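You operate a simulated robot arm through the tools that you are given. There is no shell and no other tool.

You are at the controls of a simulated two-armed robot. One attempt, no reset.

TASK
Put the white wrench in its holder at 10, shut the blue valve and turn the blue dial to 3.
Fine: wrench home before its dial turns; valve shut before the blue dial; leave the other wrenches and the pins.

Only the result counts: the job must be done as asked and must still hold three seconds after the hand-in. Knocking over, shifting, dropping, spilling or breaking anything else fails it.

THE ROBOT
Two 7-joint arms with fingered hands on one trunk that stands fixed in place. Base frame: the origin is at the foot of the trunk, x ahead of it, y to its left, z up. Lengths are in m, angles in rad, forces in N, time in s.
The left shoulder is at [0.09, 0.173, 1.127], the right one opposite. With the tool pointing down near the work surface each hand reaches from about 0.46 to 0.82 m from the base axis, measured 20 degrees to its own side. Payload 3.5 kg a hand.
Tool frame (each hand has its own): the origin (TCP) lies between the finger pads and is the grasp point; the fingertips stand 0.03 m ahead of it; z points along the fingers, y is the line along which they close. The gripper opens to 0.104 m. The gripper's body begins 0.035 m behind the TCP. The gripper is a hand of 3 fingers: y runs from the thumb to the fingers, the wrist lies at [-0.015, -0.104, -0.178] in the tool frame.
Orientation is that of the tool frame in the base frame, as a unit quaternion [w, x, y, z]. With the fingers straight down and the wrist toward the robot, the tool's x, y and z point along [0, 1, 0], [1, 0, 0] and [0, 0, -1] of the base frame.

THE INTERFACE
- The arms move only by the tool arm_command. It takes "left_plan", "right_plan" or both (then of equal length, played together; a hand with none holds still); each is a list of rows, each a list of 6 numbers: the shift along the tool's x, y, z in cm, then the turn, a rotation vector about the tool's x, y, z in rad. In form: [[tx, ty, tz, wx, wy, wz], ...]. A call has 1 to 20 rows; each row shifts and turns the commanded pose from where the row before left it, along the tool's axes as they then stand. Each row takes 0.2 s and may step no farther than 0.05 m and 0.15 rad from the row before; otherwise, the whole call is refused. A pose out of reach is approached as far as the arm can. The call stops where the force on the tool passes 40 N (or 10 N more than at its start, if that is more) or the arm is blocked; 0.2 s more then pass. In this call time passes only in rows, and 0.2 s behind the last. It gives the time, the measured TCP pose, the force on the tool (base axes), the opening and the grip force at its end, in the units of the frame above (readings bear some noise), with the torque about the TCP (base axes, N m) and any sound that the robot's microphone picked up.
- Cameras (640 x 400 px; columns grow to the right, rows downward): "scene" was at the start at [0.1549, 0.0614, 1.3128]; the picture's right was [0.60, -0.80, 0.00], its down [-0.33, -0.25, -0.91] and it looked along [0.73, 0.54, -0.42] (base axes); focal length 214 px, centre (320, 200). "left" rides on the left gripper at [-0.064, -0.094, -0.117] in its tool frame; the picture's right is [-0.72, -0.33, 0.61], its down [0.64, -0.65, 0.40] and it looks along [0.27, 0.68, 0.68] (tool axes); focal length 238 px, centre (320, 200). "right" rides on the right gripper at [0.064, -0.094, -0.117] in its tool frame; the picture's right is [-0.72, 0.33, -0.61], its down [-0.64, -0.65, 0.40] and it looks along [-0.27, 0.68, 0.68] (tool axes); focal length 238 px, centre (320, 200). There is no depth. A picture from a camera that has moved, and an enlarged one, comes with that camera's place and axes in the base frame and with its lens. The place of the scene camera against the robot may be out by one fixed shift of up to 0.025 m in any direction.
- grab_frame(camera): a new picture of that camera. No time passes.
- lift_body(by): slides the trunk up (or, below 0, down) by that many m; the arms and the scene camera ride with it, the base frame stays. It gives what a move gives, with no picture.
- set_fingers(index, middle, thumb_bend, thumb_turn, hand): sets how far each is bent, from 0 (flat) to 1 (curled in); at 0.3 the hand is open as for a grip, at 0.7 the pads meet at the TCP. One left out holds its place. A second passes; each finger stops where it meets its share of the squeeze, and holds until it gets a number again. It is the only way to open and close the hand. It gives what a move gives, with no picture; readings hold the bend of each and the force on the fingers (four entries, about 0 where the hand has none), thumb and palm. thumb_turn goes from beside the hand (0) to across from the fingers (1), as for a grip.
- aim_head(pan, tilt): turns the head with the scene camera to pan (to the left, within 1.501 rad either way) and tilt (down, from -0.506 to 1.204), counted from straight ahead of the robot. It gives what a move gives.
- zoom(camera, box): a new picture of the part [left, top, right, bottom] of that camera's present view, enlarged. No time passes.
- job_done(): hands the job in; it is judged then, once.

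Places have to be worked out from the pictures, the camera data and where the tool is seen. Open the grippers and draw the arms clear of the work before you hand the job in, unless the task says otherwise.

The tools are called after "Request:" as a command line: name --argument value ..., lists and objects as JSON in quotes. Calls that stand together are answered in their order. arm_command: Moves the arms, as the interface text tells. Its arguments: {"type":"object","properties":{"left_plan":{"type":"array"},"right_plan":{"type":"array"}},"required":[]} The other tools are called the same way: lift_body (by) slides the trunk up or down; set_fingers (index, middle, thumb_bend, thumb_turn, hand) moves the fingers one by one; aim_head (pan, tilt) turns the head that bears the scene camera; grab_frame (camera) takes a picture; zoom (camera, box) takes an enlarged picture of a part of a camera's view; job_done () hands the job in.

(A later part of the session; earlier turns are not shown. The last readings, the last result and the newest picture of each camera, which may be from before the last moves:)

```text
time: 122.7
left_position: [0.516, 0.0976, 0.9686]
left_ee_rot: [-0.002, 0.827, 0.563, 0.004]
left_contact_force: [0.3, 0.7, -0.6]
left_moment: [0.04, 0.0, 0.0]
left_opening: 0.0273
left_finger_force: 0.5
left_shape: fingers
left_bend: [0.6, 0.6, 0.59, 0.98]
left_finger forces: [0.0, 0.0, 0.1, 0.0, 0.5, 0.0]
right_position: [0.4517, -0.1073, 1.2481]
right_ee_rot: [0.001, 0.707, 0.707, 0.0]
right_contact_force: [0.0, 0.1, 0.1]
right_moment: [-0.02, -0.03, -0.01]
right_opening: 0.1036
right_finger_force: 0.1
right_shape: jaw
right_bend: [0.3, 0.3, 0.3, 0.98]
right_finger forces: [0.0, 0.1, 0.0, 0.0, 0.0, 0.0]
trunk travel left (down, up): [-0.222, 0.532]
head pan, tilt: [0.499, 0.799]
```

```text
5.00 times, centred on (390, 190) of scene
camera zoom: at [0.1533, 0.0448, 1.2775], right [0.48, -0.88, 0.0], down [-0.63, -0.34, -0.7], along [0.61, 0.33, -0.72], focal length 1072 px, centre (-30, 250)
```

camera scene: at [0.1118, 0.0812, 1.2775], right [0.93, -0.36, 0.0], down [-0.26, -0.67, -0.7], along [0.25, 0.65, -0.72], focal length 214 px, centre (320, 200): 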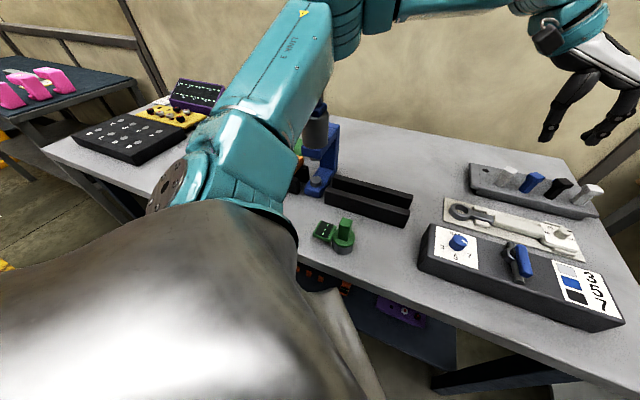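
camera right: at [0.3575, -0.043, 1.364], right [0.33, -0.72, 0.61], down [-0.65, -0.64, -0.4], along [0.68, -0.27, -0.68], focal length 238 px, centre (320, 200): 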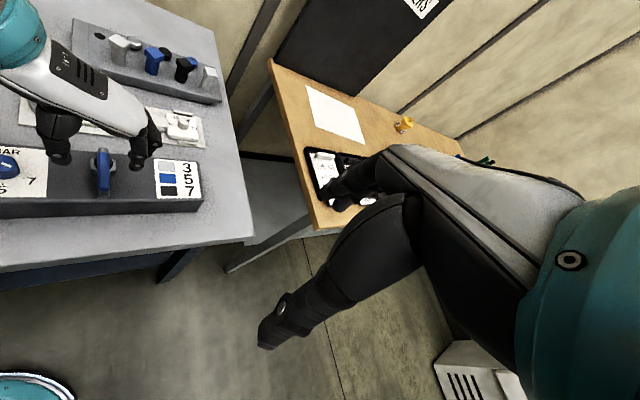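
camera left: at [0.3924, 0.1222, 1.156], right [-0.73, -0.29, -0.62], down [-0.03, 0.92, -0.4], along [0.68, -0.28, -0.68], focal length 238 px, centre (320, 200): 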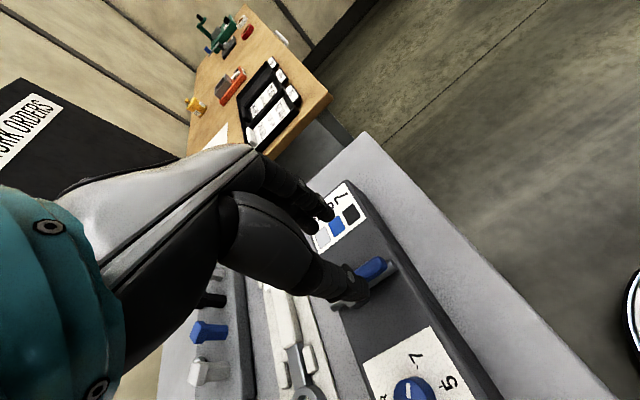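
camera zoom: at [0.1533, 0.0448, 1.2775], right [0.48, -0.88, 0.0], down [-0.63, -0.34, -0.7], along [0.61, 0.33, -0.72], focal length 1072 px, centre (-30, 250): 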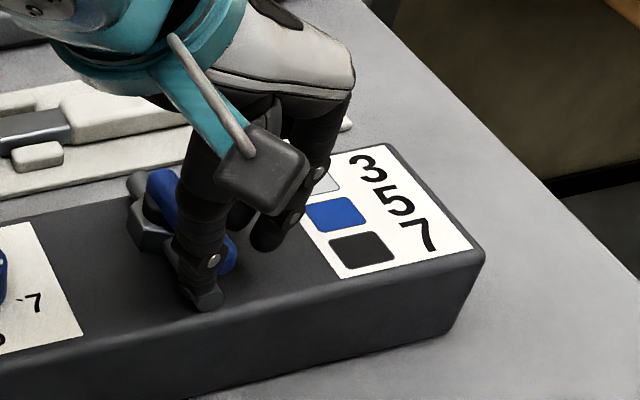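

The lever moves freely counter-clockwise. I continue the swing toward 90°.

Request:
arm_command --left_plan '[[0, 0.4, 0, 0, 0, -0.13], [0, 0.4, 0, 0, 0, -0.13], [0, 0.4, 0, 0, 0, -0.13], [0, 0.4, 0, 0, 0, -0.13], [0, 0.4, 0, 0, 0, -0.13], [0, 0.4, 0, 0, 0, -0.13], [0, 0.4, 0, 0, 0, -0.13], [0, 0.4, 0, 0, 0, -0.13], [0, 0, 0, 0, 0, 0]]'

Request:
zoom --camera "right" --box '[40, 110, 180, 220]'

Request:
zoom --camera "scene" --box '[340, 150, 440, 230]'

```text
time: 124.7
left_position: [0.5273, 0.1552, 0.9744]
left_ee_rot: [0.001, 0.496, 0.868, 0.001]
left_contact_force: [-0.8, 0.4, 0.8]
left_moment: [0.0, 0.03, 0.05]
left_opening: 0.0269
left_finger_force: 0.0
left_shape: fingers
left_bend: [0.6, 0.6, 0.6, 0.97]
left_finger forces: [0.0, 0.1, 0.0, 0.0, 0.1, 0.0]
left hand out of reach, approached as far as the arm can: row 3, 4, 5, 6, 7, 8
right_position: [0.451, -0.1068, 1.248]
right_ee_rot: [0.001, 0.707, 0.707, 0.0]
right_contact_force: [0.4, -0.4, 0.9]
right_moment: [0.0, 0.01, 0.01]
right_opening: 0.1038
right_finger_force: 0.2
right_shape: jaw
right_bend: [0.3, 0.3, 0.3, 0.98]
right_finger forces: [0.1, 0.0, 0.0, 0.0, 0.0, 0.0]
trunk travel left (down, up): [-0.222, 0.532]
head pan, tilt: [0.499, 0.799]
```

```text
3.64 times, centred on (110, 165) of right
camera zoom: at [0.3574, -0.043, 1.364], right [0.33, -0.72, 0.61], down [-0.65, -0.64, -0.4], along [0.68, -0.27, -0.68], focal length 867 px, centre (1084, 327)
```

zoom: 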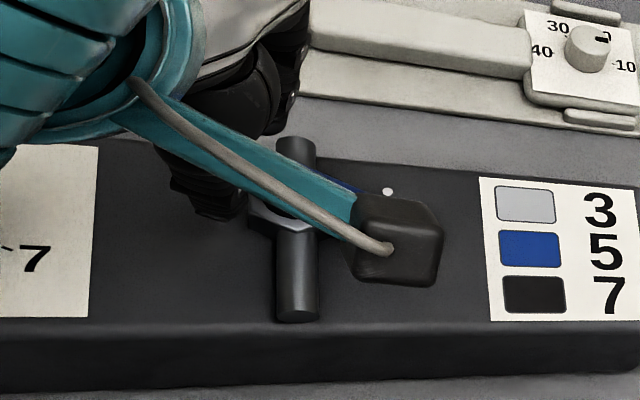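

```text
5.00 times, centred on (390, 190) of scene
camera zoom: at [0.1533, 0.0447, 1.2775], right [0.48, -0.88, 0.0], down [-0.63, -0.34, -0.7], along [0.61, 0.33, -0.72], focal length 1072 px, centre (-30, 250)
```

zoom: 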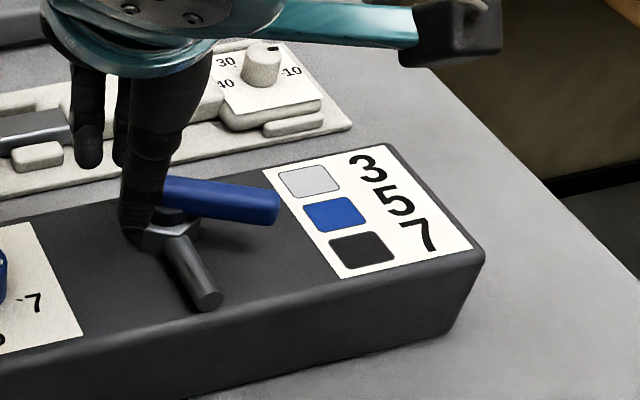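

The lever has swung about 60°; the hand hit its yaw limit and drifted off it. I lift clear, close the fingers into a peg, and will push the lever the rest of the way from its near side.

Request:
arm_command --left_plan '[[0, 0, -2.0, 0, 0, 0], [0, 0, -3.0, 0, 0, 0], [0, 0, -2.0, 0, 0, 0], [0, 0, 0, 0, 0, 0.14], [0, 0, 0, 0, 0, 0.14], [0, 0, 0, 0, 0, 0.14], [0, 0, 0, 0, 0, 0.14], [0, 0, 0, 0, 0, 0.14], [0, 0, 0, 0, 0, 0.14], [0, 0, 0, 0, 0, 0.14], [0, 0, 0, 0, 0, 0]]'

Request:
set_fingers --hand "left" --index 0.7 --middle 0.7 --thumb_bend 0.68

Request:
zoom --camera "right" --box '[40, 110, 180, 220]'

Request:
zoom --camera "scene" --box '[340, 150, 440, 230]'

Request:
grab_frame --camera "left"

```text
time: 127.0
left_position: [0.5275, 0.1544, 1.045]
left_ee_rot: [0.001, 0.847, 0.532, 0.003]
left_contact_force: [-0.6, -0.2, -0.2]
left_moment: [0.01, -0.02, -0.03]
left_opening: 0.0269
left_finger_force: 0.0
left_shape: fingers
left_bend: [0.6, 0.6, 0.6, 0.97]
left_finger forces: [0.0, 0.0, 0.0, 0.0, 0.1, 0.0]
right_position: [0.4525, -0.107, 1.2475]
right_ee_rot: [0.0, 0.707, 0.707, 0.0]
right_contact_force: [0.8, 0.6, -0.1]
right_moment: [0.05, 0.0, 0.01]
right_opening: 0.104
right_finger_force: 0.1
right_shape: jaw
right_bend: [0.3, 0.3, 0.3, 0.98]
right_finger forces: [0.0, 0.0, 0.0, 0.0, 0.1, 0.0]
trunk travel left (down, up): [-0.222, 0.532]
head pan, tilt: [0.499, 0.799]
```

```text
time: 128.1
left_position: [0.5274, 0.1545, 1.0442]
left_ee_rot: [0.0, 0.846, 0.533, 0.002]
left_contact_force: [-0.6, -0.5, 0.1]
left_moment: [0.02, 0.0, 0.01]
left_opening: 0.0041
left_finger_force: 0.0
left_shape: fingers
left_bend: [0.7, 0.7, 0.68, 0.97]
left_finger forces: [0.1, 0.1, 0.0, 0.0, 0.0, 0.0]
right_position: [0.4523, -0.1074, 1.2471]
right_ee_rot: [-0.001, 0.707, 0.707, 0.0]
right_contact_force: [0.6, 0.5, 0.3]
right_moment: [0.04, 0.03, 0.02]
right_opening: 0.1039
right_finger_force: 0.1
right_shape: jaw
right_bend: [0.3, 0.3, 0.3, 0.98]
right_finger forces: [0.0, 0.1, 0.0, 0.1, 0.0, 0.0]
trunk travel left (down, up): [-0.222, 0.532]
head pan, tilt: [0.499, 0.799]
```

```text
3.64 times, centred on (110, 165) of right
camera zoom: at [0.3575, -0.043, 1.364], right [0.33, -0.72, 0.61], down [-0.65, -0.64, -0.4], along [0.68, -0.27, -0.68], focal length 867 px, centre (1084, 327)
```

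zoom: 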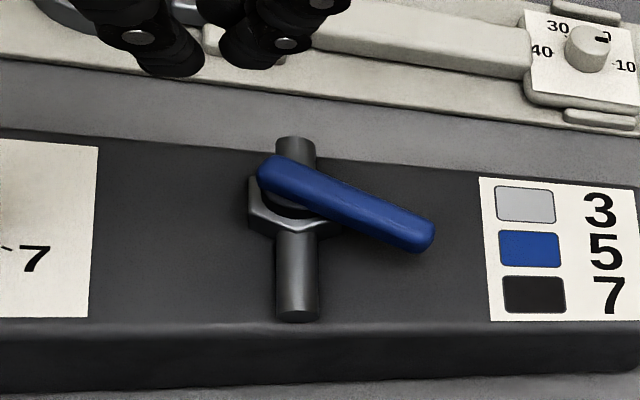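

```text
5.00 times, centred on (390, 190) of scene
camera zoom: at [0.1534, 0.0447, 1.2775], right [0.48, -0.88, 0.0], down [-0.63, -0.34, -0.7], along [0.61, 0.33, -0.72], focal length 1072 px, centre (-30, 250)
```

zoom: 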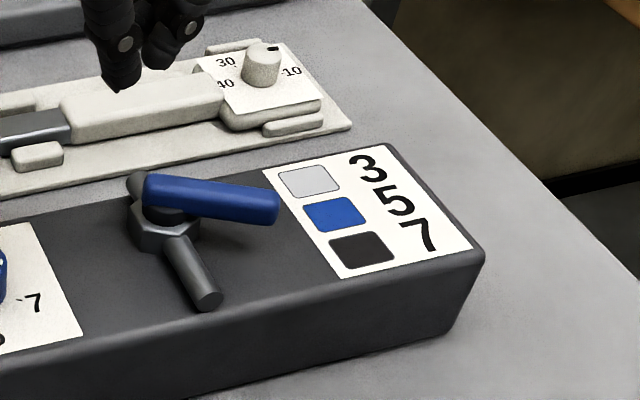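

```text
taken
camera left: at [0.4136, 0.1361, 1.16], right [-0.6, -0.51, -0.62], down [-0.31, 0.86, -0.4], along [0.73, -0.05, -0.68], focal length 238 px, centre (320, 200)
```

left: 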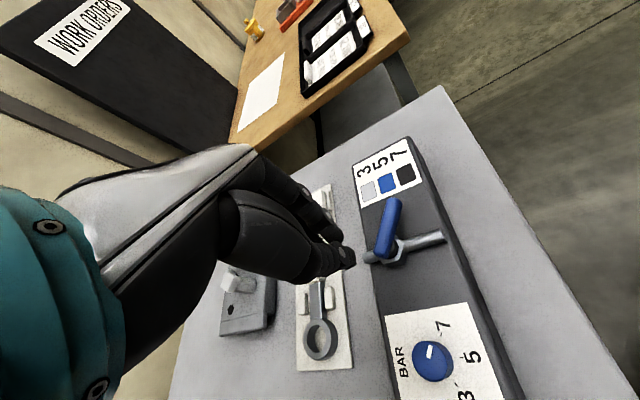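

The lever is at about 59°, pointing right and somewhat near. I move the closed fingers to its near side and lower them to lever height.

Request:
arm_command --left_plan '[[-4.0, -0.16, 0, 0, 0, 0], [-4.0, -0.16, 0, 0, 0, 0], [0, 0, 2.5, 0, 0, 0], [0, 0, 2.0, 0, 0, 0], [0, 0, 0, 0, 0, 0]]'

Request:
zoom --camera "right" --box '[40, 110, 180, 220]'

Request:
zoom --camera "scene" --box '[340, 150, 440, 230]'

Request:
grab_frame --camera "left"

```text
time: 129.2
left_position: [0.4915, 0.0845, 0.9993]
left_ee_rot: [0.0, 0.847, 0.532, 0.003]
left_contact_force: [0.3, -0.4, 0.6]
left_moment: [-0.03, 0.0, -0.01]
left_opening: 0.004
left_finger_force: 0.1
left_shape: fingers
left_bend: [0.7, 0.7, 0.68, 0.97]
left_finger forces: [0.1, 0.0, 0.0, 0.0, 0.0, 0.1]
right_position: [0.452, -0.107, 1.2475]
right_ee_rot: [0.0, 0.707, 0.707, 0.0]
right_contact_force: [0.2, 0.3, -1.0]
right_moment: [0.03, 0.01, 0.01]
right_opening: 0.1037
right_finger_force: 0.2
right_shape: jaw
right_bend: [0.3, 0.3, 0.3, 0.98]
right_finger forces: [0.0, 0.1, 0.0, 0.0, 0.0, 0.0]
trunk travel left (down, up): [-0.222, 0.532]
head pan, tilt: [0.499, 0.799]
```

```text
3.64 times, centred on (110, 165) of right
camera zoom: at [0.3573, -0.0432, 1.3641], right [0.33, -0.72, 0.61], down [-0.65, -0.64, -0.4], along [0.68, -0.27, -0.68], focal length 867 px, centre (1084, 327)
```

zoom: 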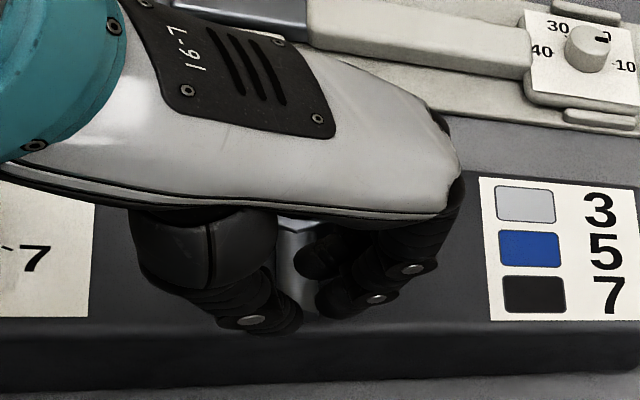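

```text
5.00 times, centred on (390, 190) of scene
camera zoom: at [0.1531, 0.0446, 1.2775], right [0.48, -0.88, 0.0], down [-0.63, -0.34, -0.7], along [0.61, 0.33, -0.72], focal length 1072 px, centre (-30, 250)
```

zoom: 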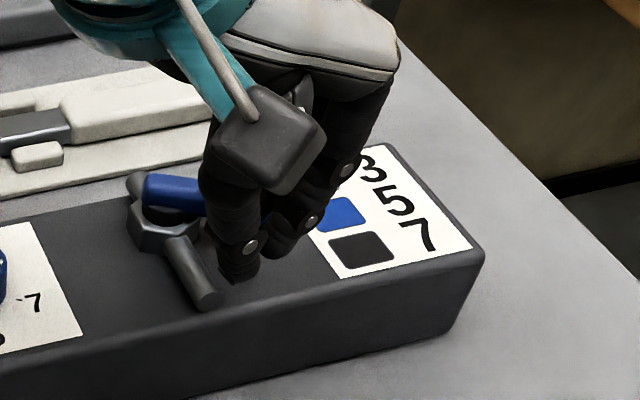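

```text
taken
camera left: at [0.3773, 0.0659, 1.1155], right [-0.6, -0.51, -0.62], down [-0.31, 0.86, -0.4], along [0.73, -0.05, -0.68], focal length 238 px, centre (320, 200)
```

left: 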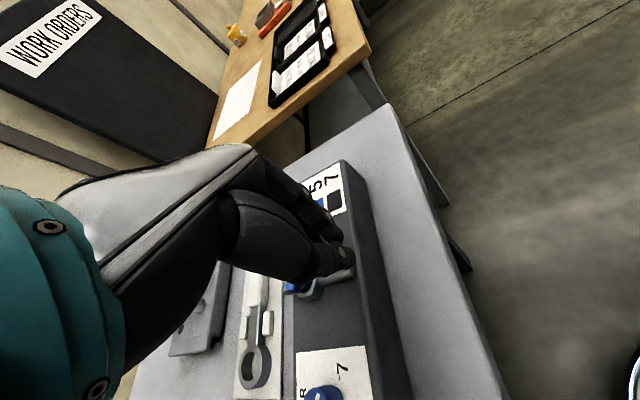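

The tips are about 4 cm short of the lever's near side. I lower 2.6 cm and push outward in small steps, watching force.

Request:
arm_command --left_plan '[[0, 0, 1.3, 0, 0, 0], [0, 0, 1.3, 0, 0, 0], [0.31, 0.95, 0, 0, 0, 0], [0.31, 0.95, 0, 0, 0, 0], [0.31, 0.95, 0, 0, 0, 0], [0, 0, 0, 0, 0, 0]]'

Request:
zoom --camera "right" --box '[40, 110, 180, 220]'

Request:
zoom --camera "scene" --box '[340, 150, 440, 230]'

```text
time: 130.7
left_position: [0.5196, 0.0799, 0.9733]
left_ee_rot: [0.0, 0.846, 0.533, 0.002]
left_contact_force: [-0.3, -0.1, 0.9]
left_moment: [0.03, -0.03, -0.01]
left_opening: 0.0039
left_finger_force: 0.1
left_shape: fingers
left_bend: [0.7, 0.7, 0.68, 0.97]
left_finger forces: [0.1, 0.8, 0.0, 0.0, 0.0, 0.0]
right_position: [0.4516, -0.1076, 1.2485]
right_ee_rot: [0.0, 0.707, 0.707, 0.0]
right_contact_force: [-0.1, 0.9, 0.2]
right_moment: [-0.02, 0.01, 0.0]
right_opening: 0.1038
right_finger_force: 0.0
right_shape: jaw
right_bend: [0.3, 0.3, 0.3, 0.98]
right_finger forces: [0.0, 0.0, 0.1, 0.0, 0.1, 0.1]
trunk travel left (down, up): [-0.222, 0.532]
head pan, tilt: [0.499, 0.799]
```

```text
3.64 times, centred on (110, 165) of right
camera zoom: at [0.3574, -0.0431, 1.364], right [0.33, -0.72, 0.61], down [-0.65, -0.64, -0.4], along [0.68, -0.27, -0.68], focal length 867 px, centre (1084, 327)
```

zoom: 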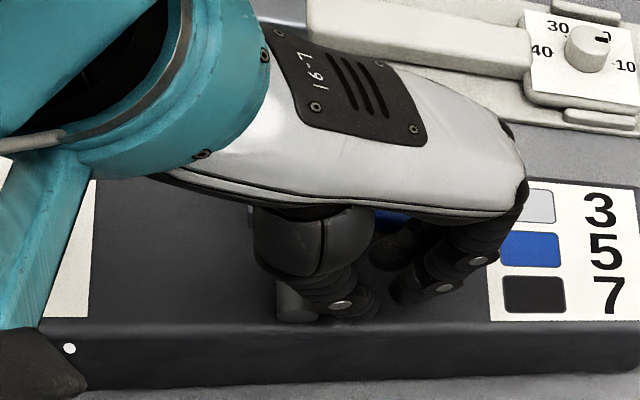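

```text
5.00 times, centred on (390, 190) of scene
camera zoom: at [0.1533, 0.0447, 1.2775], right [0.48, -0.88, 0.0], down [-0.63, -0.34, -0.7], along [0.61, 0.33, -0.72], focal length 1072 px, centre (-30, 250)
```

zoom: 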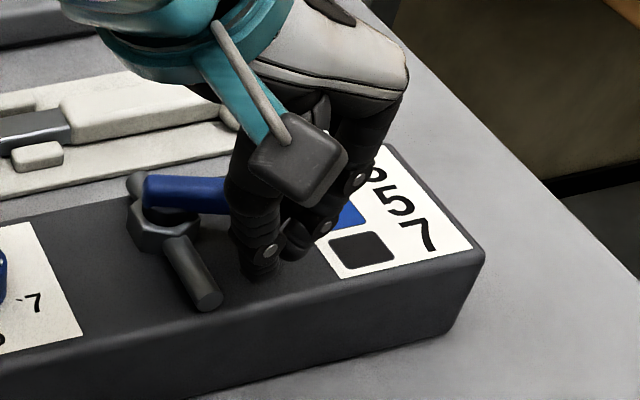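

The lever is moving. I push further outward in small steps until it stops.

Request:
arm_command --left_plan '[[0.56, 0.2, 0, 0, 0, 0], [0.56, 0.2, 0, 0, 0, 0], [0, 0, 0, 0, 0, 0]]'

Request:
zoom --camera "scene" --box '[340, 150, 440, 230]'

Request:
zoom --camera "right" --box '[40, 110, 180, 220]'

```text
time: 131.4
left_position: [0.5284, 0.0886, 0.9712]
left_ee_rot: [0.001, 0.846, 0.533, 0.002]
left_contact_force: [0.1, -0.2, 0.0]
left_moment: [-0.03, -0.03, -0.02]
left_opening: 0.0041
left_finger_force: 0.2
left_shape: fingers
left_bend: [0.7, 0.7, 0.68, 0.97]
left_finger forces: [0.0, 0.7, 0.0, 0.0, 0.0, 0.0]
right_position: [0.4521, -0.1078, 1.2473]
right_ee_rot: [0.0, 0.707, 0.707, 0.0]
right_contact_force: [-0.2, 0.9, 0.3]
right_moment: [-0.04, -0.02, 0.02]
right_opening: 0.1039
right_finger_force: 0.1
right_shape: jaw
right_bend: [0.3, 0.3, 0.3, 0.98]
right_finger forces: [0.0, 0.1, 0.0, 0.0, 0.1, 0.0]
trunk travel left (down, up): [-0.222, 0.532]
head pan, tilt: [0.499, 0.799]
```

```text
5.00 times, centred on (390, 190) of scene
camera zoom: at [0.1533, 0.0447, 1.2775], right [0.48, -0.88, 0.0], down [-0.63, -0.34, -0.7], along [0.61, 0.33, -0.72], focal length 1072 px, centre (-30, 250)
```

zoom: 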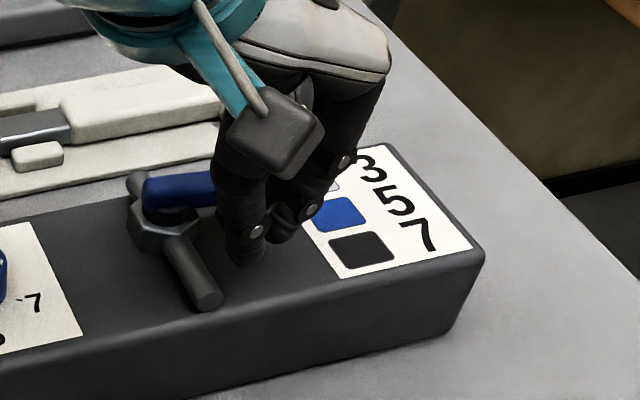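

```text
3.64 times, centred on (110, 165) of right
camera zoom: at [0.3574, -0.0431, 1.364], right [0.33, -0.72, 0.61], down [-0.65, -0.64, -0.4], along [0.68, -0.27, -0.68], focal length 867 px, centre (1084, 327)
```

zoom: 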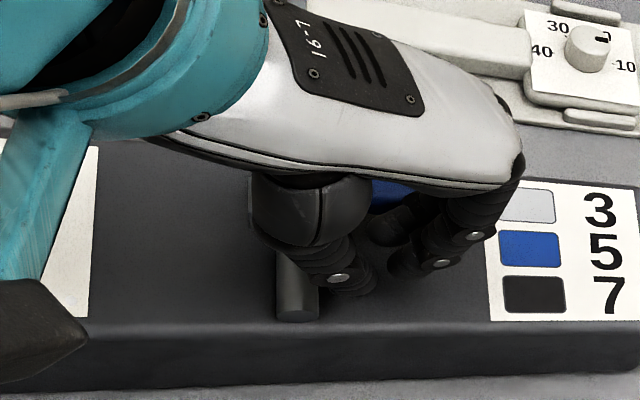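

Still free. I continue outward.

Request:
arm_command --left_plan '[[0.56, 0.2, 0, 0, 0, 0], [0.56, 0.2, 0, 0, 0, 0], [0, 0, 0, 0, 0, 0]]'

Request:
zoom --camera "scene" --box '[340, 150, 440, 230]'

Request:
zoom --camera "right" --box '[40, 110, 180, 220]'

```text
time: 132.2
left_position: [0.5361, 0.0941, 0.975]
left_ee_rot: [0.0, 0.847, 0.531, 0.003]
left_contact_force: [-6.3, -9.3, 3.2]
left_moment: [-0.18, 0.08, -0.14]
left_opening: 0.004
left_finger_force: 5.4
left_shape: fingers
left_bend: [0.7, 0.71, 0.68, 0.97]
left_finger forces: [0.0, 11.3, 0.0, 0.0, 0.0, 0.1]
right_position: [0.4489, -0.1082, 1.2479]
right_ee_rot: [-0.001, 0.707, 0.708, 0.001]
right_contact_force: [0.6, 1.1, 0.1]
right_moment: [0.0, -0.04, -0.02]
right_opening: 0.104
right_finger_force: 0.1
right_shape: jaw
right_bend: [0.3, 0.3, 0.3, 0.98]
right_finger forces: [0.0, 0.0, 0.0, 0.0, 0.1, 0.0]
trunk travel left (down, up): [-0.222, 0.532]
head pan, tilt: [0.499, 0.799]
```

```text
5.00 times, centred on (390, 190) of scene
camera zoom: at [0.1523, 0.0435, 1.2777], right [0.48, -0.88, 0.0], down [-0.63, -0.34, -0.7], along [0.61, 0.33, -0.72], focal length 1072 px, centre (-30, 250)
```

zoom: 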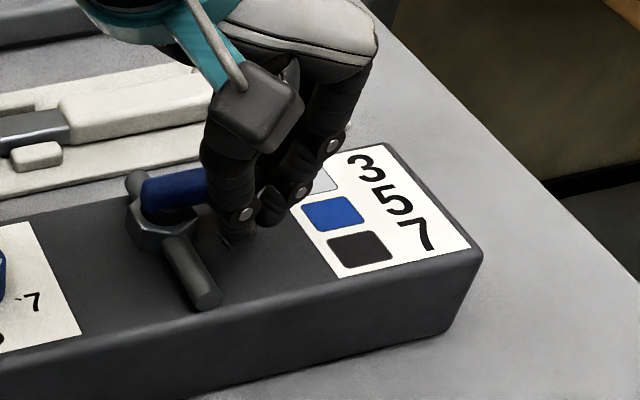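

```text
3.64 times, centred on (110, 165) of right
camera zoom: at [0.3564, -0.0444, 1.3643], right [0.33, -0.72, 0.61], down [-0.65, -0.64, -0.41], along [0.68, -0.27, -0.68], focal length 867 px, centre (1084, 327)
```

zoom: 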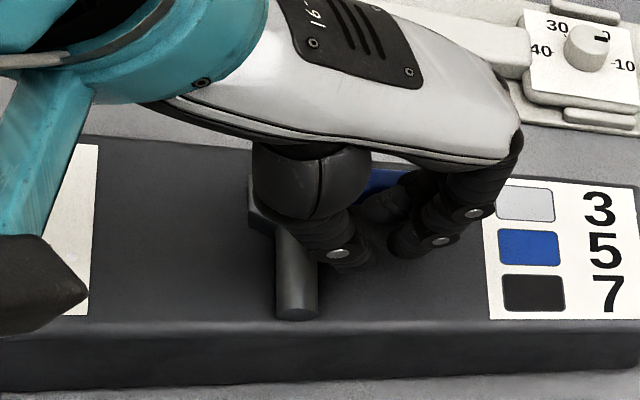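

Resistance rose to 11 N — the lever has reached its stop. I back off, lift and check the angle.

Request:
arm_command --left_plan '[[-0.9, -0.3, 0, 0, 0, 0], [-0.9, -0.3, 0, 0, 0, 0], [0, 0, -3.0, 0, 0, 0], [0, 0, -3.0, 0, 0, 0], [0, -4.0, -1.0, 0, 0, 0], [0, -4.0, -1.0, 0, 0, 0], [0, 0, 0, 0, 0, 0]]'

Request:
zoom --camera "scene" --box '[340, 150, 440, 230]'

Request:
zoom --camera "right" --box '[40, 110, 180, 220]'

Request:
grab_frame --camera "left"

```text
time: 133.8
left_position: [0.4494, 0.1174, 1.0534]
left_ee_rot: [0.0, 0.846, 0.533, 0.002]
left_contact_force: [-0.5, 0.0, 0.1]
left_moment: [0.01, 0.06, 0.01]
left_opening: 0.0037
left_finger_force: 0.0
left_shape: fingers
left_bend: [0.7, 0.7, 0.68, 0.97]
left_finger forces: [0.1, 0.1, 0.1, 0.1, 0.0, 0.1]
right_position: [0.4524, -0.1086, 1.2469]
right_ee_rot: [0.0, 0.707, 0.707, 0.0]
right_contact_force: [-0.6, 0.2, -0.1]
right_moment: [0.0, -0.02, 0.01]
right_opening: 0.1037
right_finger_force: 0.1
right_shape: jaw
right_bend: [0.3, 0.3, 0.3, 0.98]
right_finger forces: [0.1, 0.0, 0.1, 0.0, 0.0, 0.0]
trunk travel left (down, up): [-0.222, 0.532]
head pan, tilt: [0.499, 0.799]
```

```text
5.00 times, centred on (390, 190) of scene
camera zoom: at [0.1537, 0.0447, 1.2774], right [0.48, -0.88, 0.0], down [-0.63, -0.34, -0.7], along [0.61, 0.33, -0.72], focal length 1072 px, centre (-30, 250)
```

zoom: 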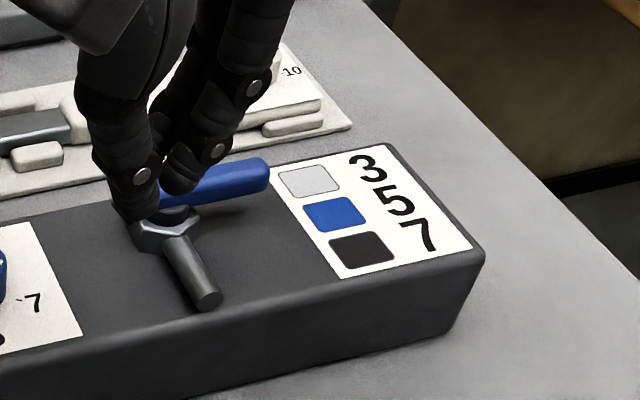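

```text
3.64 times, centred on (110, 165) of right
camera zoom: at [0.3579, -0.043, 1.3638], right [0.33, -0.72, 0.61], down [-0.65, -0.64, -0.4], along [0.68, -0.27, -0.68], focal length 867 px, centre (1084, 327)
```

zoom: 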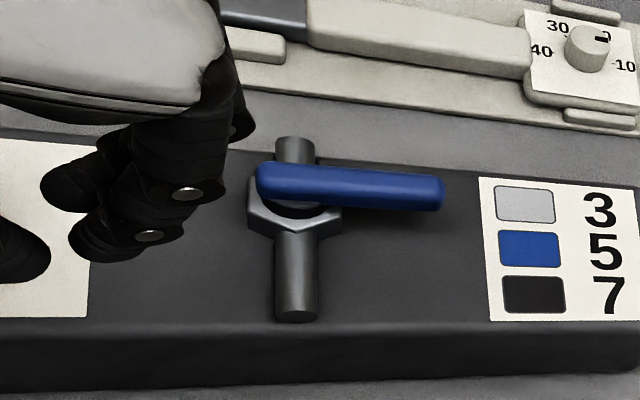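

```text
taken
camera left: at [0.3361, 0.0988, 1.1693], right [-0.6, -0.51, -0.62], down [-0.31, 0.86, -0.4], along [0.73, -0.05, -0.68], focal length 238 px, centre (320, 200)
```

left: 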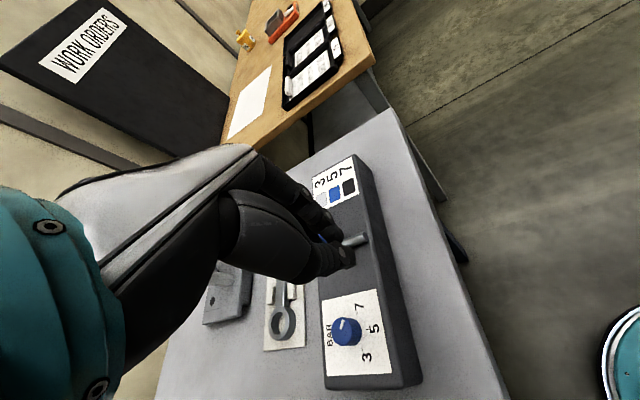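

The lever is now square across the pipe: the valve is shut. Next the blue dial; I zoom to read its mark and ticks.

Request:
zoom --camera "left" --box '[315, 285, 415, 385]'

Request:
zoom --camera "scene" --box '[310, 185, 370, 235]'

```text
4.00 times, centred on (365, 335) of left
camera zoom: at [0.3361, 0.0988, 1.1693], right [-0.6, -0.51, -0.62], down [-0.31, 0.86, -0.4], along [0.73, -0.05, -0.68], focal length 953 px, centre (140, -340)
```

zoom: 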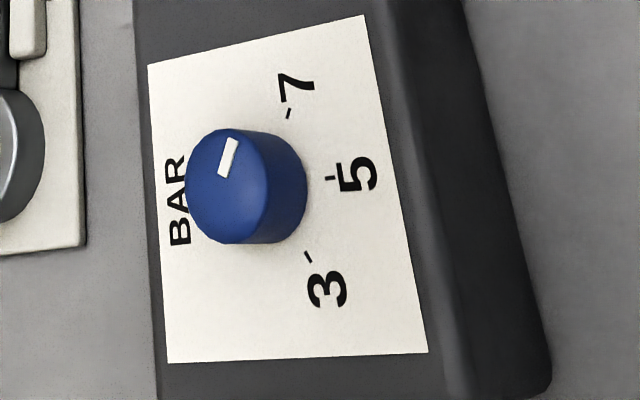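

```text
8.00 times, centred on (340, 210) of scene
camera zoom: at [0.1537, 0.0447, 1.2774], right [0.48, -0.88, 0.0], down [-0.63, -0.34, -0.7], along [0.61, 0.33, -0.72], focal length 1716 px, centre (160, 120)
```

zoom: 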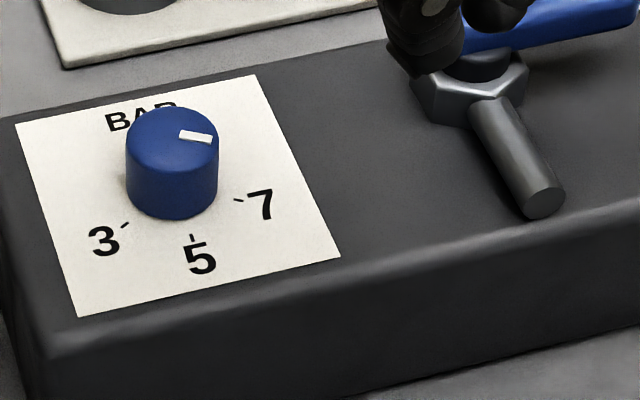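

The dial's mark is at 7 (−30°); 3 is 120° clockwise from it. The knob axis is at about (0.458, 0.190), top z ≈ 0.937. I open the fingers, yaw to about −5° and move above it.

Request:
arm_command --left_plan '[[0, 0, 0, 0, 0, -0.12], [0, 0, 0, 0, 0, -0.12], [0, 0, 0, 0, 0, -0.12], [4.0, 0, 0, 0, 0, 0], [4.0, 0, 0, 0, 0, 0], [0, 0, 0, 0, 0, 0]]'

Request:
set_fingers --hand "left" --index 0.53 --middle 0.53 --thumb_bend 0.55

Request:
grab_frame --camera "left"

Request:
grab_frame --camera "scene"

```text
time: 135.2
left_position: [0.4563, 0.1964, 1.0534]
left_ee_rot: [0.0, 0.737, 0.676, 0.002]
left_contact_force: [0.5, -0.7, 0.9]
left_moment: [-0.01, -0.02, 0.0]
left_opening: 0.0038
left_finger_force: 0.2
left_shape: fingers
left_bend: [0.7, 0.7, 0.68, 0.97]
left_finger forces: [0.1, 0.0, 0.0, 0.0, 0.1, 0.0]
right_position: [0.4516, -0.108, 1.247]
right_ee_rot: [0.001, 0.707, 0.707, 0.0]
right_contact_force: [0.6, 0.2, 0.3]
right_moment: [0.02, -0.01, 0.02]
right_opening: 0.1035
right_finger_force: 0.0
right_shape: jaw
right_bend: [0.3, 0.3, 0.3, 0.98]
right_finger forces: [0.0, 0.1, 0.1, 0.0, 0.0, 0.0]
trunk travel left (down, up): [-0.222, 0.532]
head pan, tilt: [0.499, 0.799]
```

```text
time: 136.2
left_position: [0.4588, 0.1978, 1.0536]
left_ee_rot: [0.001, 0.737, 0.676, 0.002]
left_contact_force: [-0.4, 0.2, -0.3]
left_moment: [-0.01, 0.0, -0.02]
left_opening: 0.0411
left_finger_force: 0.0
left_shape: fingers
left_bend: [0.53, 0.53, 0.55, 0.97]
left_finger forces: [0.0, 0.0, 0.0, 0.0, 0.0, 0.0]
right_position: [0.4532, -0.107, 1.2473]
right_ee_rot: [0.0, 0.708, 0.706, 0.0]
right_contact_force: [0.3, 0.0, -0.3]
right_moment: [-0.01, -0.02, 0.02]
right_opening: 0.1039
right_finger_force: 0.1
right_shape: jaw
right_bend: [0.3, 0.3, 0.3, 0.98]
right_finger forces: [0.1, 0.1, 0.0, 0.0, 0.0, 0.0]
trunk travel left (down, up): [-0.222, 0.532]
head pan, tilt: [0.499, 0.799]
```

```text
taken
camera left: at [0.3569, 0.1404, 1.1688], right [-0.39, -0.69, -0.62], down [-0.59, 0.7, -0.4], along [0.71, 0.21, -0.68], focal length 238 px, centre (320, 200)
```

left: 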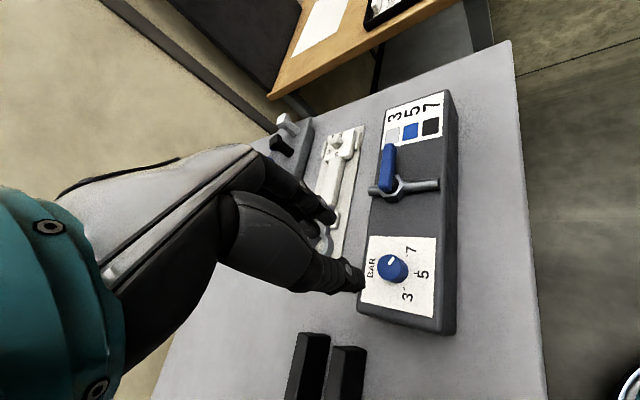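

```text
taken
camera scene: at [0.1534, 0.0447, 1.2775], right [0.48, -0.88, 0.0], down [-0.63, -0.34, -0.7], along [0.61, 0.33, -0.72], focal length 214 px, centre (320, 200)
```

scene: 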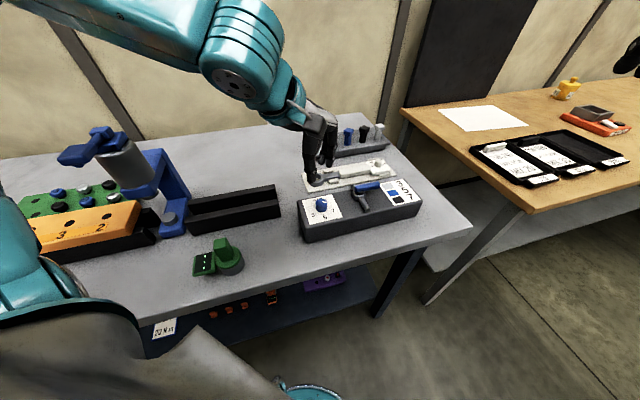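

By projection the knob sits exactly where I want it relative to the hand. I descend 10 cm in steps.

Request:
arm_command --left_plan '[[0, 0.1, 3.0, 0, 0, 0], [0, 0, 3.0, 0, 0, 0], [0, 0, 2.0, 0, 0, 0], [0, 0, 1.2, 0, 0, 0], [0, 0, 0, 0, 0, 0]]'

Request:
zoom --camera "left" --box '[260, 180, 440, 330]'

Request:
zoom --camera "scene" --box '[280, 150, 380, 230]'

```text
time: 137.4
left_position: [0.4605, 0.1975, 0.9622]
left_ee_rot: [0.001, 0.737, 0.676, 0.002]
left_contact_force: [-0.5, -0.4, 0.0]
left_moment: [-0.01, -0.01, 0.0]
left_opening: 0.0414
left_finger_force: 0.0
left_shape: fingers
left_bend: [0.53, 0.53, 0.55, 0.97]
left_finger forces: [0.0, 0.0, 0.0, 0.0, 0.1, 0.0]
right_position: [0.452, -0.1088, 1.2485]
right_ee_rot: [0.0, 0.707, 0.707, 0.0]
right_contact_force: [0.6, -0.1, -1.3]
right_moment: [-0.02, 0.01, 0.02]
right_opening: 0.1039
right_finger_force: 0.1
right_shape: jaw
right_bend: [0.3, 0.3, 0.3, 0.98]
right_finger forces: [0.0, 0.0, 0.0, 0.0, 0.0, 0.0]
trunk travel left (down, up): [-0.222, 0.532]
head pan, tilt: [0.499, 0.799]
```

```text
2.67 times, centred on (350, 255) of left
camera zoom: at [0.3595, 0.14, 1.0777], right [-0.39, -0.69, -0.62], down [-0.59, 0.7, -0.4], along [0.71, 0.21, -0.68], focal length 636 px, centre (240, 53)
```

zoom: 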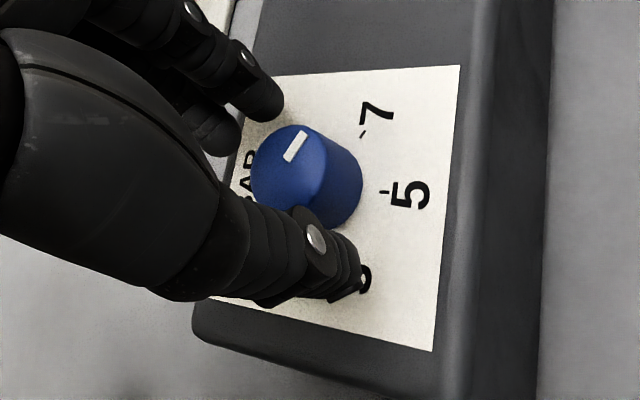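

```text
5.00 times, centred on (330, 190) of scene
camera zoom: at [0.1533, 0.0447, 1.2775], right [0.48, -0.88, 0.0], down [-0.63, -0.34, -0.7], along [0.61, 0.33, -0.72], focal length 1072 px, centre (270, 250)
```

zoom: 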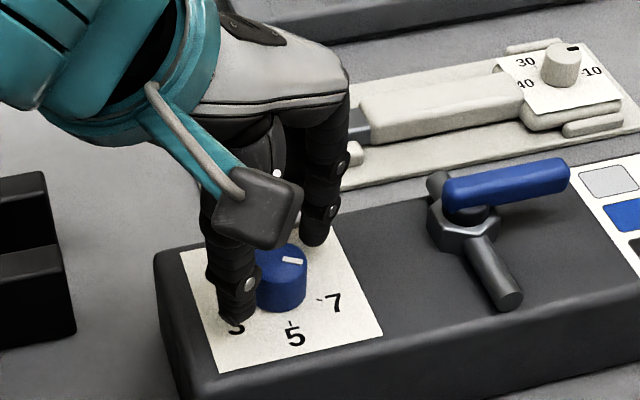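

Well centred. I descend 0.8 cm more and close on the knob.

Request:
arm_command --left_plan '[[0, 0, 0.8, 0, 0, 0], [0, 0, 0, 0, 0, 0]]'

Request:
set_fingers --hand "left" --index 0.61 --middle 0.61 --thumb_bend 0.64

Request:
zoom --camera "left" --box '[260, 180, 440, 330]'

Request:
zoom --camera "scene" --box '[280, 150, 380, 230]'

```text
time: 138.1
left_position: [0.4607, 0.1972, 0.9543]
left_ee_rot: [0.001, 0.737, 0.676, 0.002]
left_contact_force: [0.7, 0.4, 5.6]
left_moment: [0.06, -0.18, -0.01]
left_opening: 0.0413
left_finger_force: 2.9
left_shape: fingers
left_bend: [0.53, 0.53, 0.55, 0.97]
left_finger forces: [0.1, 5.8, 0.0, 0.1, 0.0, 0.0]
right_position: [0.4523, -0.1074, 1.2482]
right_ee_rot: [0.0, 0.708, 0.707, 0.0]
right_contact_force: [-0.1, -0.6, 0.0]
right_moment: [0.03, -0.01, 0.0]
right_opening: 0.1037
right_finger_force: 0.1
right_shape: jaw
right_bend: [0.3, 0.3, 0.3, 0.98]
right_finger forces: [0.0, 0.1, 0.0, 0.0, 0.0, 0.0]
trunk travel left (down, up): [-0.222, 0.532]
head pan, tilt: [0.499, 0.799]
```

```text
time: 139.1
left_position: [0.4608, 0.198, 0.9526]
left_ee_rot: [-0.001, 0.737, 0.676, 0.003]
left_contact_force: [0.0, -0.2, 3.0]
left_moment: [0.03, -0.03, 0.0]
left_opening: 0.0235
left_finger_force: 2.5
left_shape: fingers
left_bend: [0.6, 0.6, 0.62, 0.97]
left_finger forces: [0.4, 2.3, 0.0, 0.0, 1.7, 0.0]
right_position: [0.4506, -0.1086, 1.2482]
right_ee_rot: [0.001, 0.707, 0.707, 0.0]
right_contact_force: [-0.6, -0.3, -1.2]
right_moment: [0.0, -0.01, -0.01]
right_opening: 0.104
right_finger_force: 0.1
right_shape: jaw
right_bend: [0.3, 0.3, 0.3, 0.98]
right_finger forces: [0.0, 0.1, 0.0, 0.0, 0.0, 0.1]
trunk travel left (down, up): [-0.222, 0.532]
head pan, tilt: [0.499, 0.799]
```

```text
2.67 times, centred on (350, 255) of left
camera zoom: at [0.3594, 0.14, 1.0689], right [-0.39, -0.69, -0.62], down [-0.59, 0.7, -0.4], along [0.71, 0.21, -0.68], focal length 636 px, centre (240, 53)
```

zoom: 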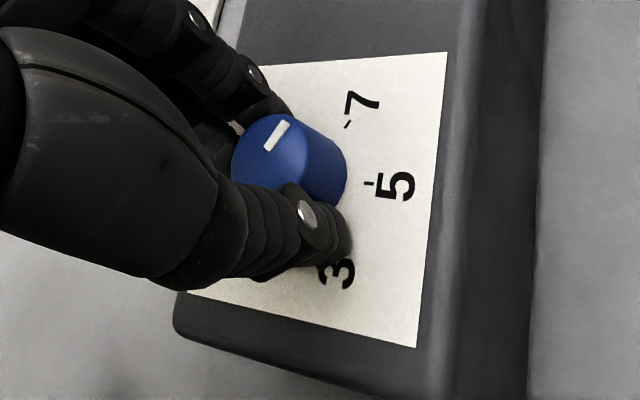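

```text
5.00 times, centred on (330, 190) of scene
camera zoom: at [0.1531, 0.0446, 1.2775], right [0.48, -0.88, 0.0], down [-0.63, -0.34, -0.7], along [0.61, 0.33, -0.72], focal length 1072 px, centre (270, 250)
```

zoom: 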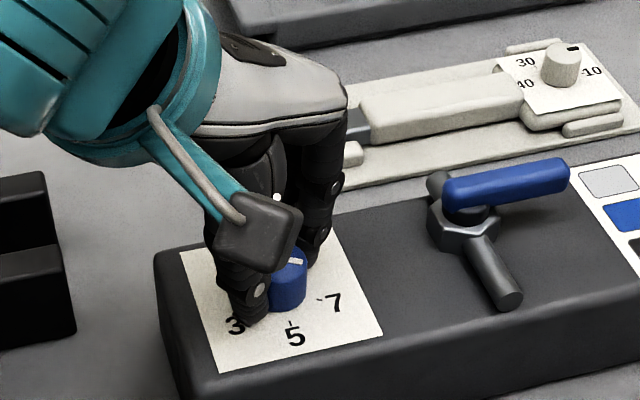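

All three tips are on the knob, with the middle tip brushing the panel. I lift 2 mm and squeeze.

Request:
arm_command --left_plan '[[0, 0, -0.25, 0, 0, 0], [0, 0, 0, 0, 0, 0]]'

Request:
set_fingers --hand "left" --index 0.69 --middle 0.7 --thumb_bend 0.75

Request:
zoom --camera "left" --box '[260, 180, 440, 330]'

```text
time: 139.7
left_position: [0.4598, 0.197, 0.9545]
left_ee_rot: [0.0, 0.738, 0.675, 0.003]
left_contact_force: [-2.1, 0.5, -1.3]
left_moment: [0.05, 0.0, -0.03]
left_opening: 0.0236
left_finger_force: 1.2
left_shape: fingers
left_bend: [0.6, 0.61, 0.62, 0.97]
left_finger forces: [0.3, 0.0, 0.1, 0.0, 2.0, 0.1]
right_position: [0.4525, -0.1076, 1.2479]
right_ee_rot: [-0.001, 0.707, 0.707, 0.0]
right_contact_force: [-0.1, -0.7, -0.5]
right_moment: [-0.01, 0.0, 0.01]
right_opening: 0.1042
right_finger_force: 0.1
right_shape: jaw
right_bend: [0.3, 0.3, 0.3, 0.98]
right_finger forces: [0.0, 0.1, 0.0, 0.1, 0.0, 0.1]
trunk travel left (down, up): [-0.222, 0.532]
head pan, tilt: [0.499, 0.799]
```

```text
time: 140.7
left_position: [0.4604, 0.1975, 0.9548]
left_ee_rot: [-0.001, 0.737, 0.676, 0.001]
left_contact_force: [-6.3, 1.1, -3.7]
left_moment: [0.05, 0.11, -0.01]
left_opening: 0.0202
left_finger_force: 9.3
left_shape: fingers
left_bend: [0.62, 0.7, 0.65, 0.97]
left_finger forces: [6.1, 0.4, 0.0, 0.1, 12.4, 0.0]
right_position: [0.4515, -0.1067, 1.2484]
right_ee_rot: [0.0, 0.707, 0.707, 0.0]
right_contact_force: [0.8, -0.6, -0.2]
right_moment: [0.0, -0.01, 0.04]
right_opening: 0.1036
right_finger_force: 0.0
right_shape: jaw
right_bend: [0.3, 0.3, 0.3, 0.98]
right_finger forces: [0.0, 0.1, 0.1, 0.0, 0.0, 0.1]
trunk travel left (down, up): [-0.222, 0.532]
head pan, tilt: [0.499, 0.799]
```

```text
2.67 times, centred on (350, 255) of left
camera zoom: at [0.3594, 0.1405, 1.0709], right [-0.39, -0.69, -0.62], down [-0.59, 0.7, -0.4], along [0.71, 0.21, -0.68], focal length 636 px, centre (240, 53)
```

zoom: 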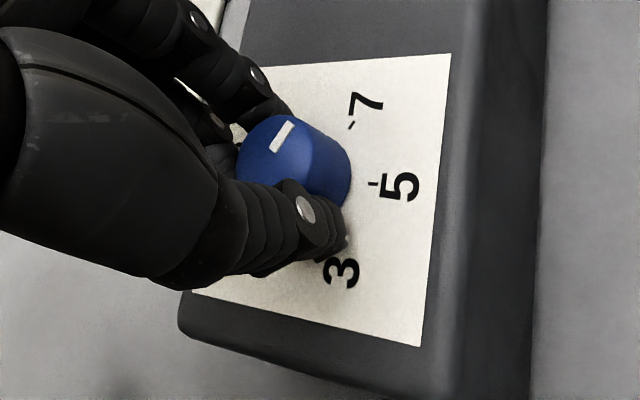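

Gripped. I rotate clockwise in steps about the knob's axis, first about 32°.

Request:
arm_command --left_plan '[[0, 0.09, 0, 0, 0, 0.14], [0, 0.09, 0, 0, 0, 0.14], [0, 0.09, 0, 0, 0, 0.14], [0, 0.09, 0, 0, 0, 0.14], [0, 0, 0, 0, 0, 0]]'

Request:
zoom --camera "left" --box '[260, 180, 440, 330]'

Request:
zoom --camera "scene" --box '[280, 150, 380, 230]'

```text
time: 141.8
left_position: [0.4645, 0.1964, 0.9553]
left_ee_rot: [-0.001, 0.895, 0.446, 0.003]
left_contact_force: [-3.3, 4.9, -2.4]
left_moment: [0.1, 0.01, -0.03]
left_opening: 0.0207
left_finger_force: 9.6
left_shape: fingers
left_bend: [0.62, 0.7, 0.65, 0.97]
left_finger forces: [6.2, 0.3, 0.0, 0.0, 12.1, 0.0]
right_position: [0.4518, -0.1077, 1.2472]
right_ee_rot: [0.001, 0.707, 0.707, 0.0]
right_contact_force: [0.5, 0.1, -0.1]
right_moment: [-0.01, -0.01, 0.03]
right_opening: 0.1036
right_finger_force: 0.2
right_shape: jaw
right_bend: [0.3, 0.3, 0.3, 0.98]
right_finger forces: [0.0, 0.0, 0.0, 0.1, 0.0, 0.0]
trunk travel left (down, up): [-0.222, 0.532]
head pan, tilt: [0.499, 0.799]
```

```text
2.67 times, centred on (350, 255) of left
camera zoom: at [0.3484, 0.2009, 1.0709], right [-0.69, -0.37, -0.62], down [-0.13, 0.91, -0.4], along [0.71, -0.2, -0.68], focal length 636 px, centre (240, 53)
```

zoom: 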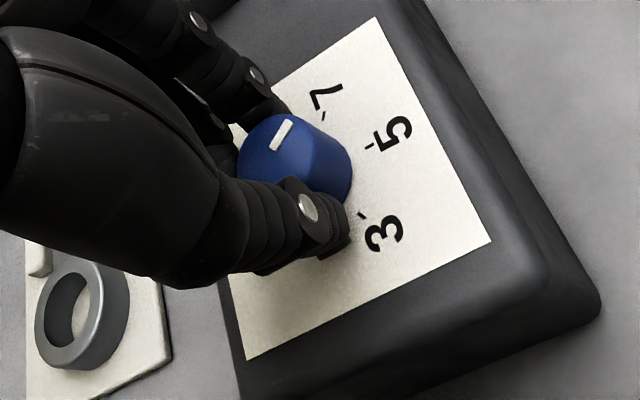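

```text
5.00 times, centred on (330, 190) of scene
camera zoom: at [0.1532, 0.0453, 1.2775], right [0.48, -0.88, 0.0], down [-0.63, -0.34, -0.7], along [0.61, 0.33, -0.72], focal length 1072 px, centre (270, 250)
```

zoom: 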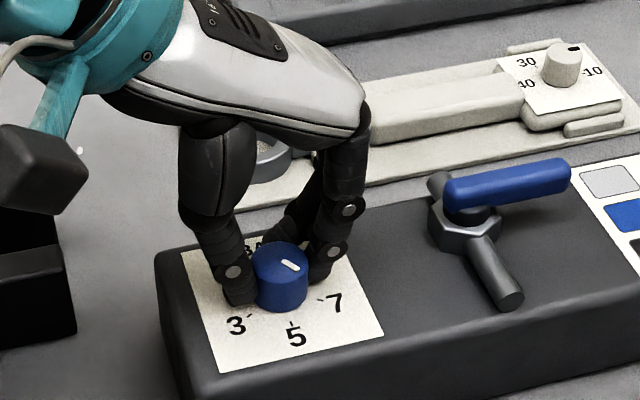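

The dial follows the hand. I continue another 32°.

Request:
arm_command --left_plan '[[0, 0.09, 0, 0, 0, 0.14], [0, 0.09, 0, 0, 0, 0.14], [0, 0.09, 0, 0, 0, 0.14], [0, 0.09, 0, 0, 0, 0.14], [0, 0, 0, 0, 0, 0]]'

Request:
zoom --camera "left" --box '[260, 180, 440, 330]'

Request:
zoom --camera "scene" --box '[280, 150, 380, 230]'

```text
time: 143.1
left_position: [0.4659, 0.1936, 0.9568]
left_ee_rot: [0.0, 0.984, 0.18, 0.001]
left_contact_force: [0.9, 3.9, -5.5]
left_moment: [0.05, -0.11, 0.03]
left_opening: 0.0202
left_finger_force: 8.8
left_shape: fingers
left_bend: [0.61, 0.7, 0.66, 0.97]
left_finger forces: [6.9, 0.6, 0.0, 0.0, 10.3, 0.0]
right_position: [0.453, -0.1065, 1.2482]
right_ee_rot: [0.0, 0.707, 0.707, 0.001]
right_contact_force: [-0.3, -0.4, -0.1]
right_moment: [-0.01, -0.01, 0.02]
right_opening: 0.1041
right_finger_force: 0.0
right_shape: jaw
right_bend: [0.3, 0.3, 0.3, 0.98]
right_finger forces: [0.0, 0.0, 0.0, 0.0, 0.0, 0.1]
trunk travel left (down, up): [-0.222, 0.532]
head pan, tilt: [0.499, 0.799]
```

```text
2.67 times, centred on (350, 255) of left
camera zoom: at [0.3712, 0.2583, 1.0718], right [-0.79, 0.05, -0.62], down [0.37, 0.84, -0.4], along [0.5, -0.54, -0.68], focal length 636 px, centre (240, 53)
```

zoom: 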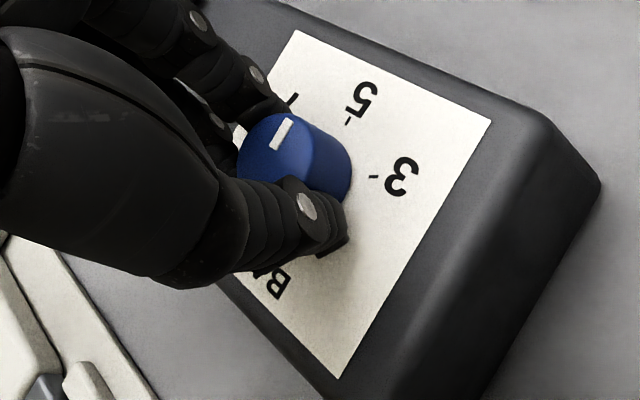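

```text
5.00 times, centred on (330, 190) of scene
camera zoom: at [0.1539, 0.0453, 1.2773], right [0.48, -0.88, 0.0], down [-0.63, -0.34, -0.7], along [0.61, 0.33, -0.72], focal length 1072 px, centre (270, 250)
```

zoom: 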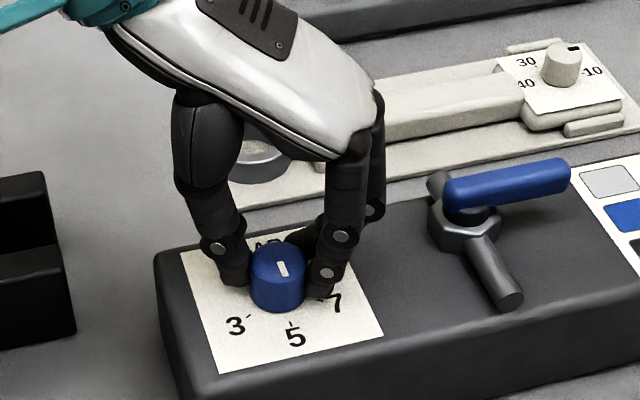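

At about 5 now with no reach warnings. I continue another 32°.

Request:
arm_command --left_plan '[[0, 0.09, 0, 0, 0, 0.14], [0, 0.09, 0, 0, 0, 0.14], [0, 0.09, 0, 0, 0, 0.14], [0, 0.09, 0, 0, 0, 0.14], [0, 0, 0, 0, 0, 0]]'

Request:
zoom --camera "left" --box '[260, 180, 440, 330]'

Request:
zoom --camera "scene" --box '[280, 150, 380, 230]'

```text
time: 144.2
left_position: [0.4651, 0.1901, 0.9558]
left_ee_rot: [-0.001, 0.995, -0.099, 0.002]
left_contact_force: [3.9, 2.9, -1.2]
left_moment: [0.05, -0.08, -0.02]
left_opening: 0.0203
left_finger_force: 9.4
left_shape: fingers
left_bend: [0.61, 0.7, 0.66, 0.97]
left_finger forces: [6.5, 0.7, 0.1, 0.0, 11.4, 0.0]
right_position: [0.453, -0.1077, 1.2477]
right_ee_rot: [0.001, 0.707, 0.707, 0.0]
right_contact_force: [0.5, 0.4, -0.5]
right_moment: [-0.01, 0.02, -0.02]
right_opening: 0.1038
right_finger_force: 0.1
right_shape: jaw
right_bend: [0.3, 0.3, 0.3, 0.98]
right_finger forces: [0.0, 0.0, 0.1, 0.1, 0.1, 0.0]
trunk travel left (down, up): [-0.222, 0.532]
head pan, tilt: [0.499, 0.799]
```

```text
2.67 times, centred on (350, 255) of left
camera zoom: at [0.4208, 0.294, 1.0717], right [-0.64, 0.46, -0.61], down [0.76, 0.51, -0.4], along [0.13, -0.72, -0.68], focal length 636 px, centre (240, 53)
```

zoom: 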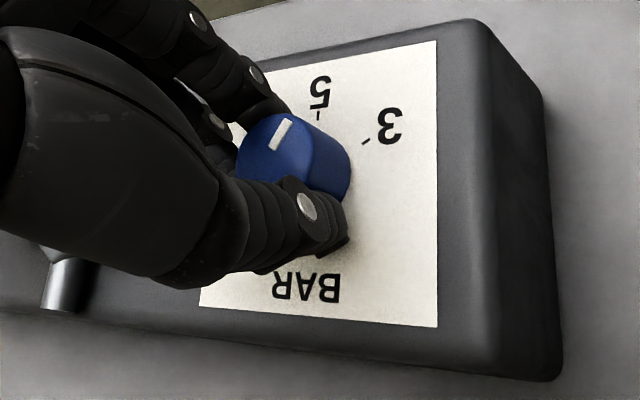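

```text
5.00 times, centred on (330, 190) of scene
camera zoom: at [0.154, 0.0452, 1.2774], right [0.48, -0.88, 0.0], down [-0.63, -0.34, -0.7], along [0.61, 0.33, -0.72], focal length 1072 px, centre (270, 250)
```

zoom: 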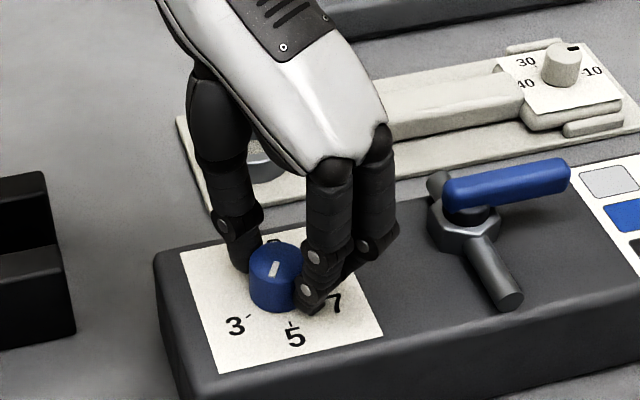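

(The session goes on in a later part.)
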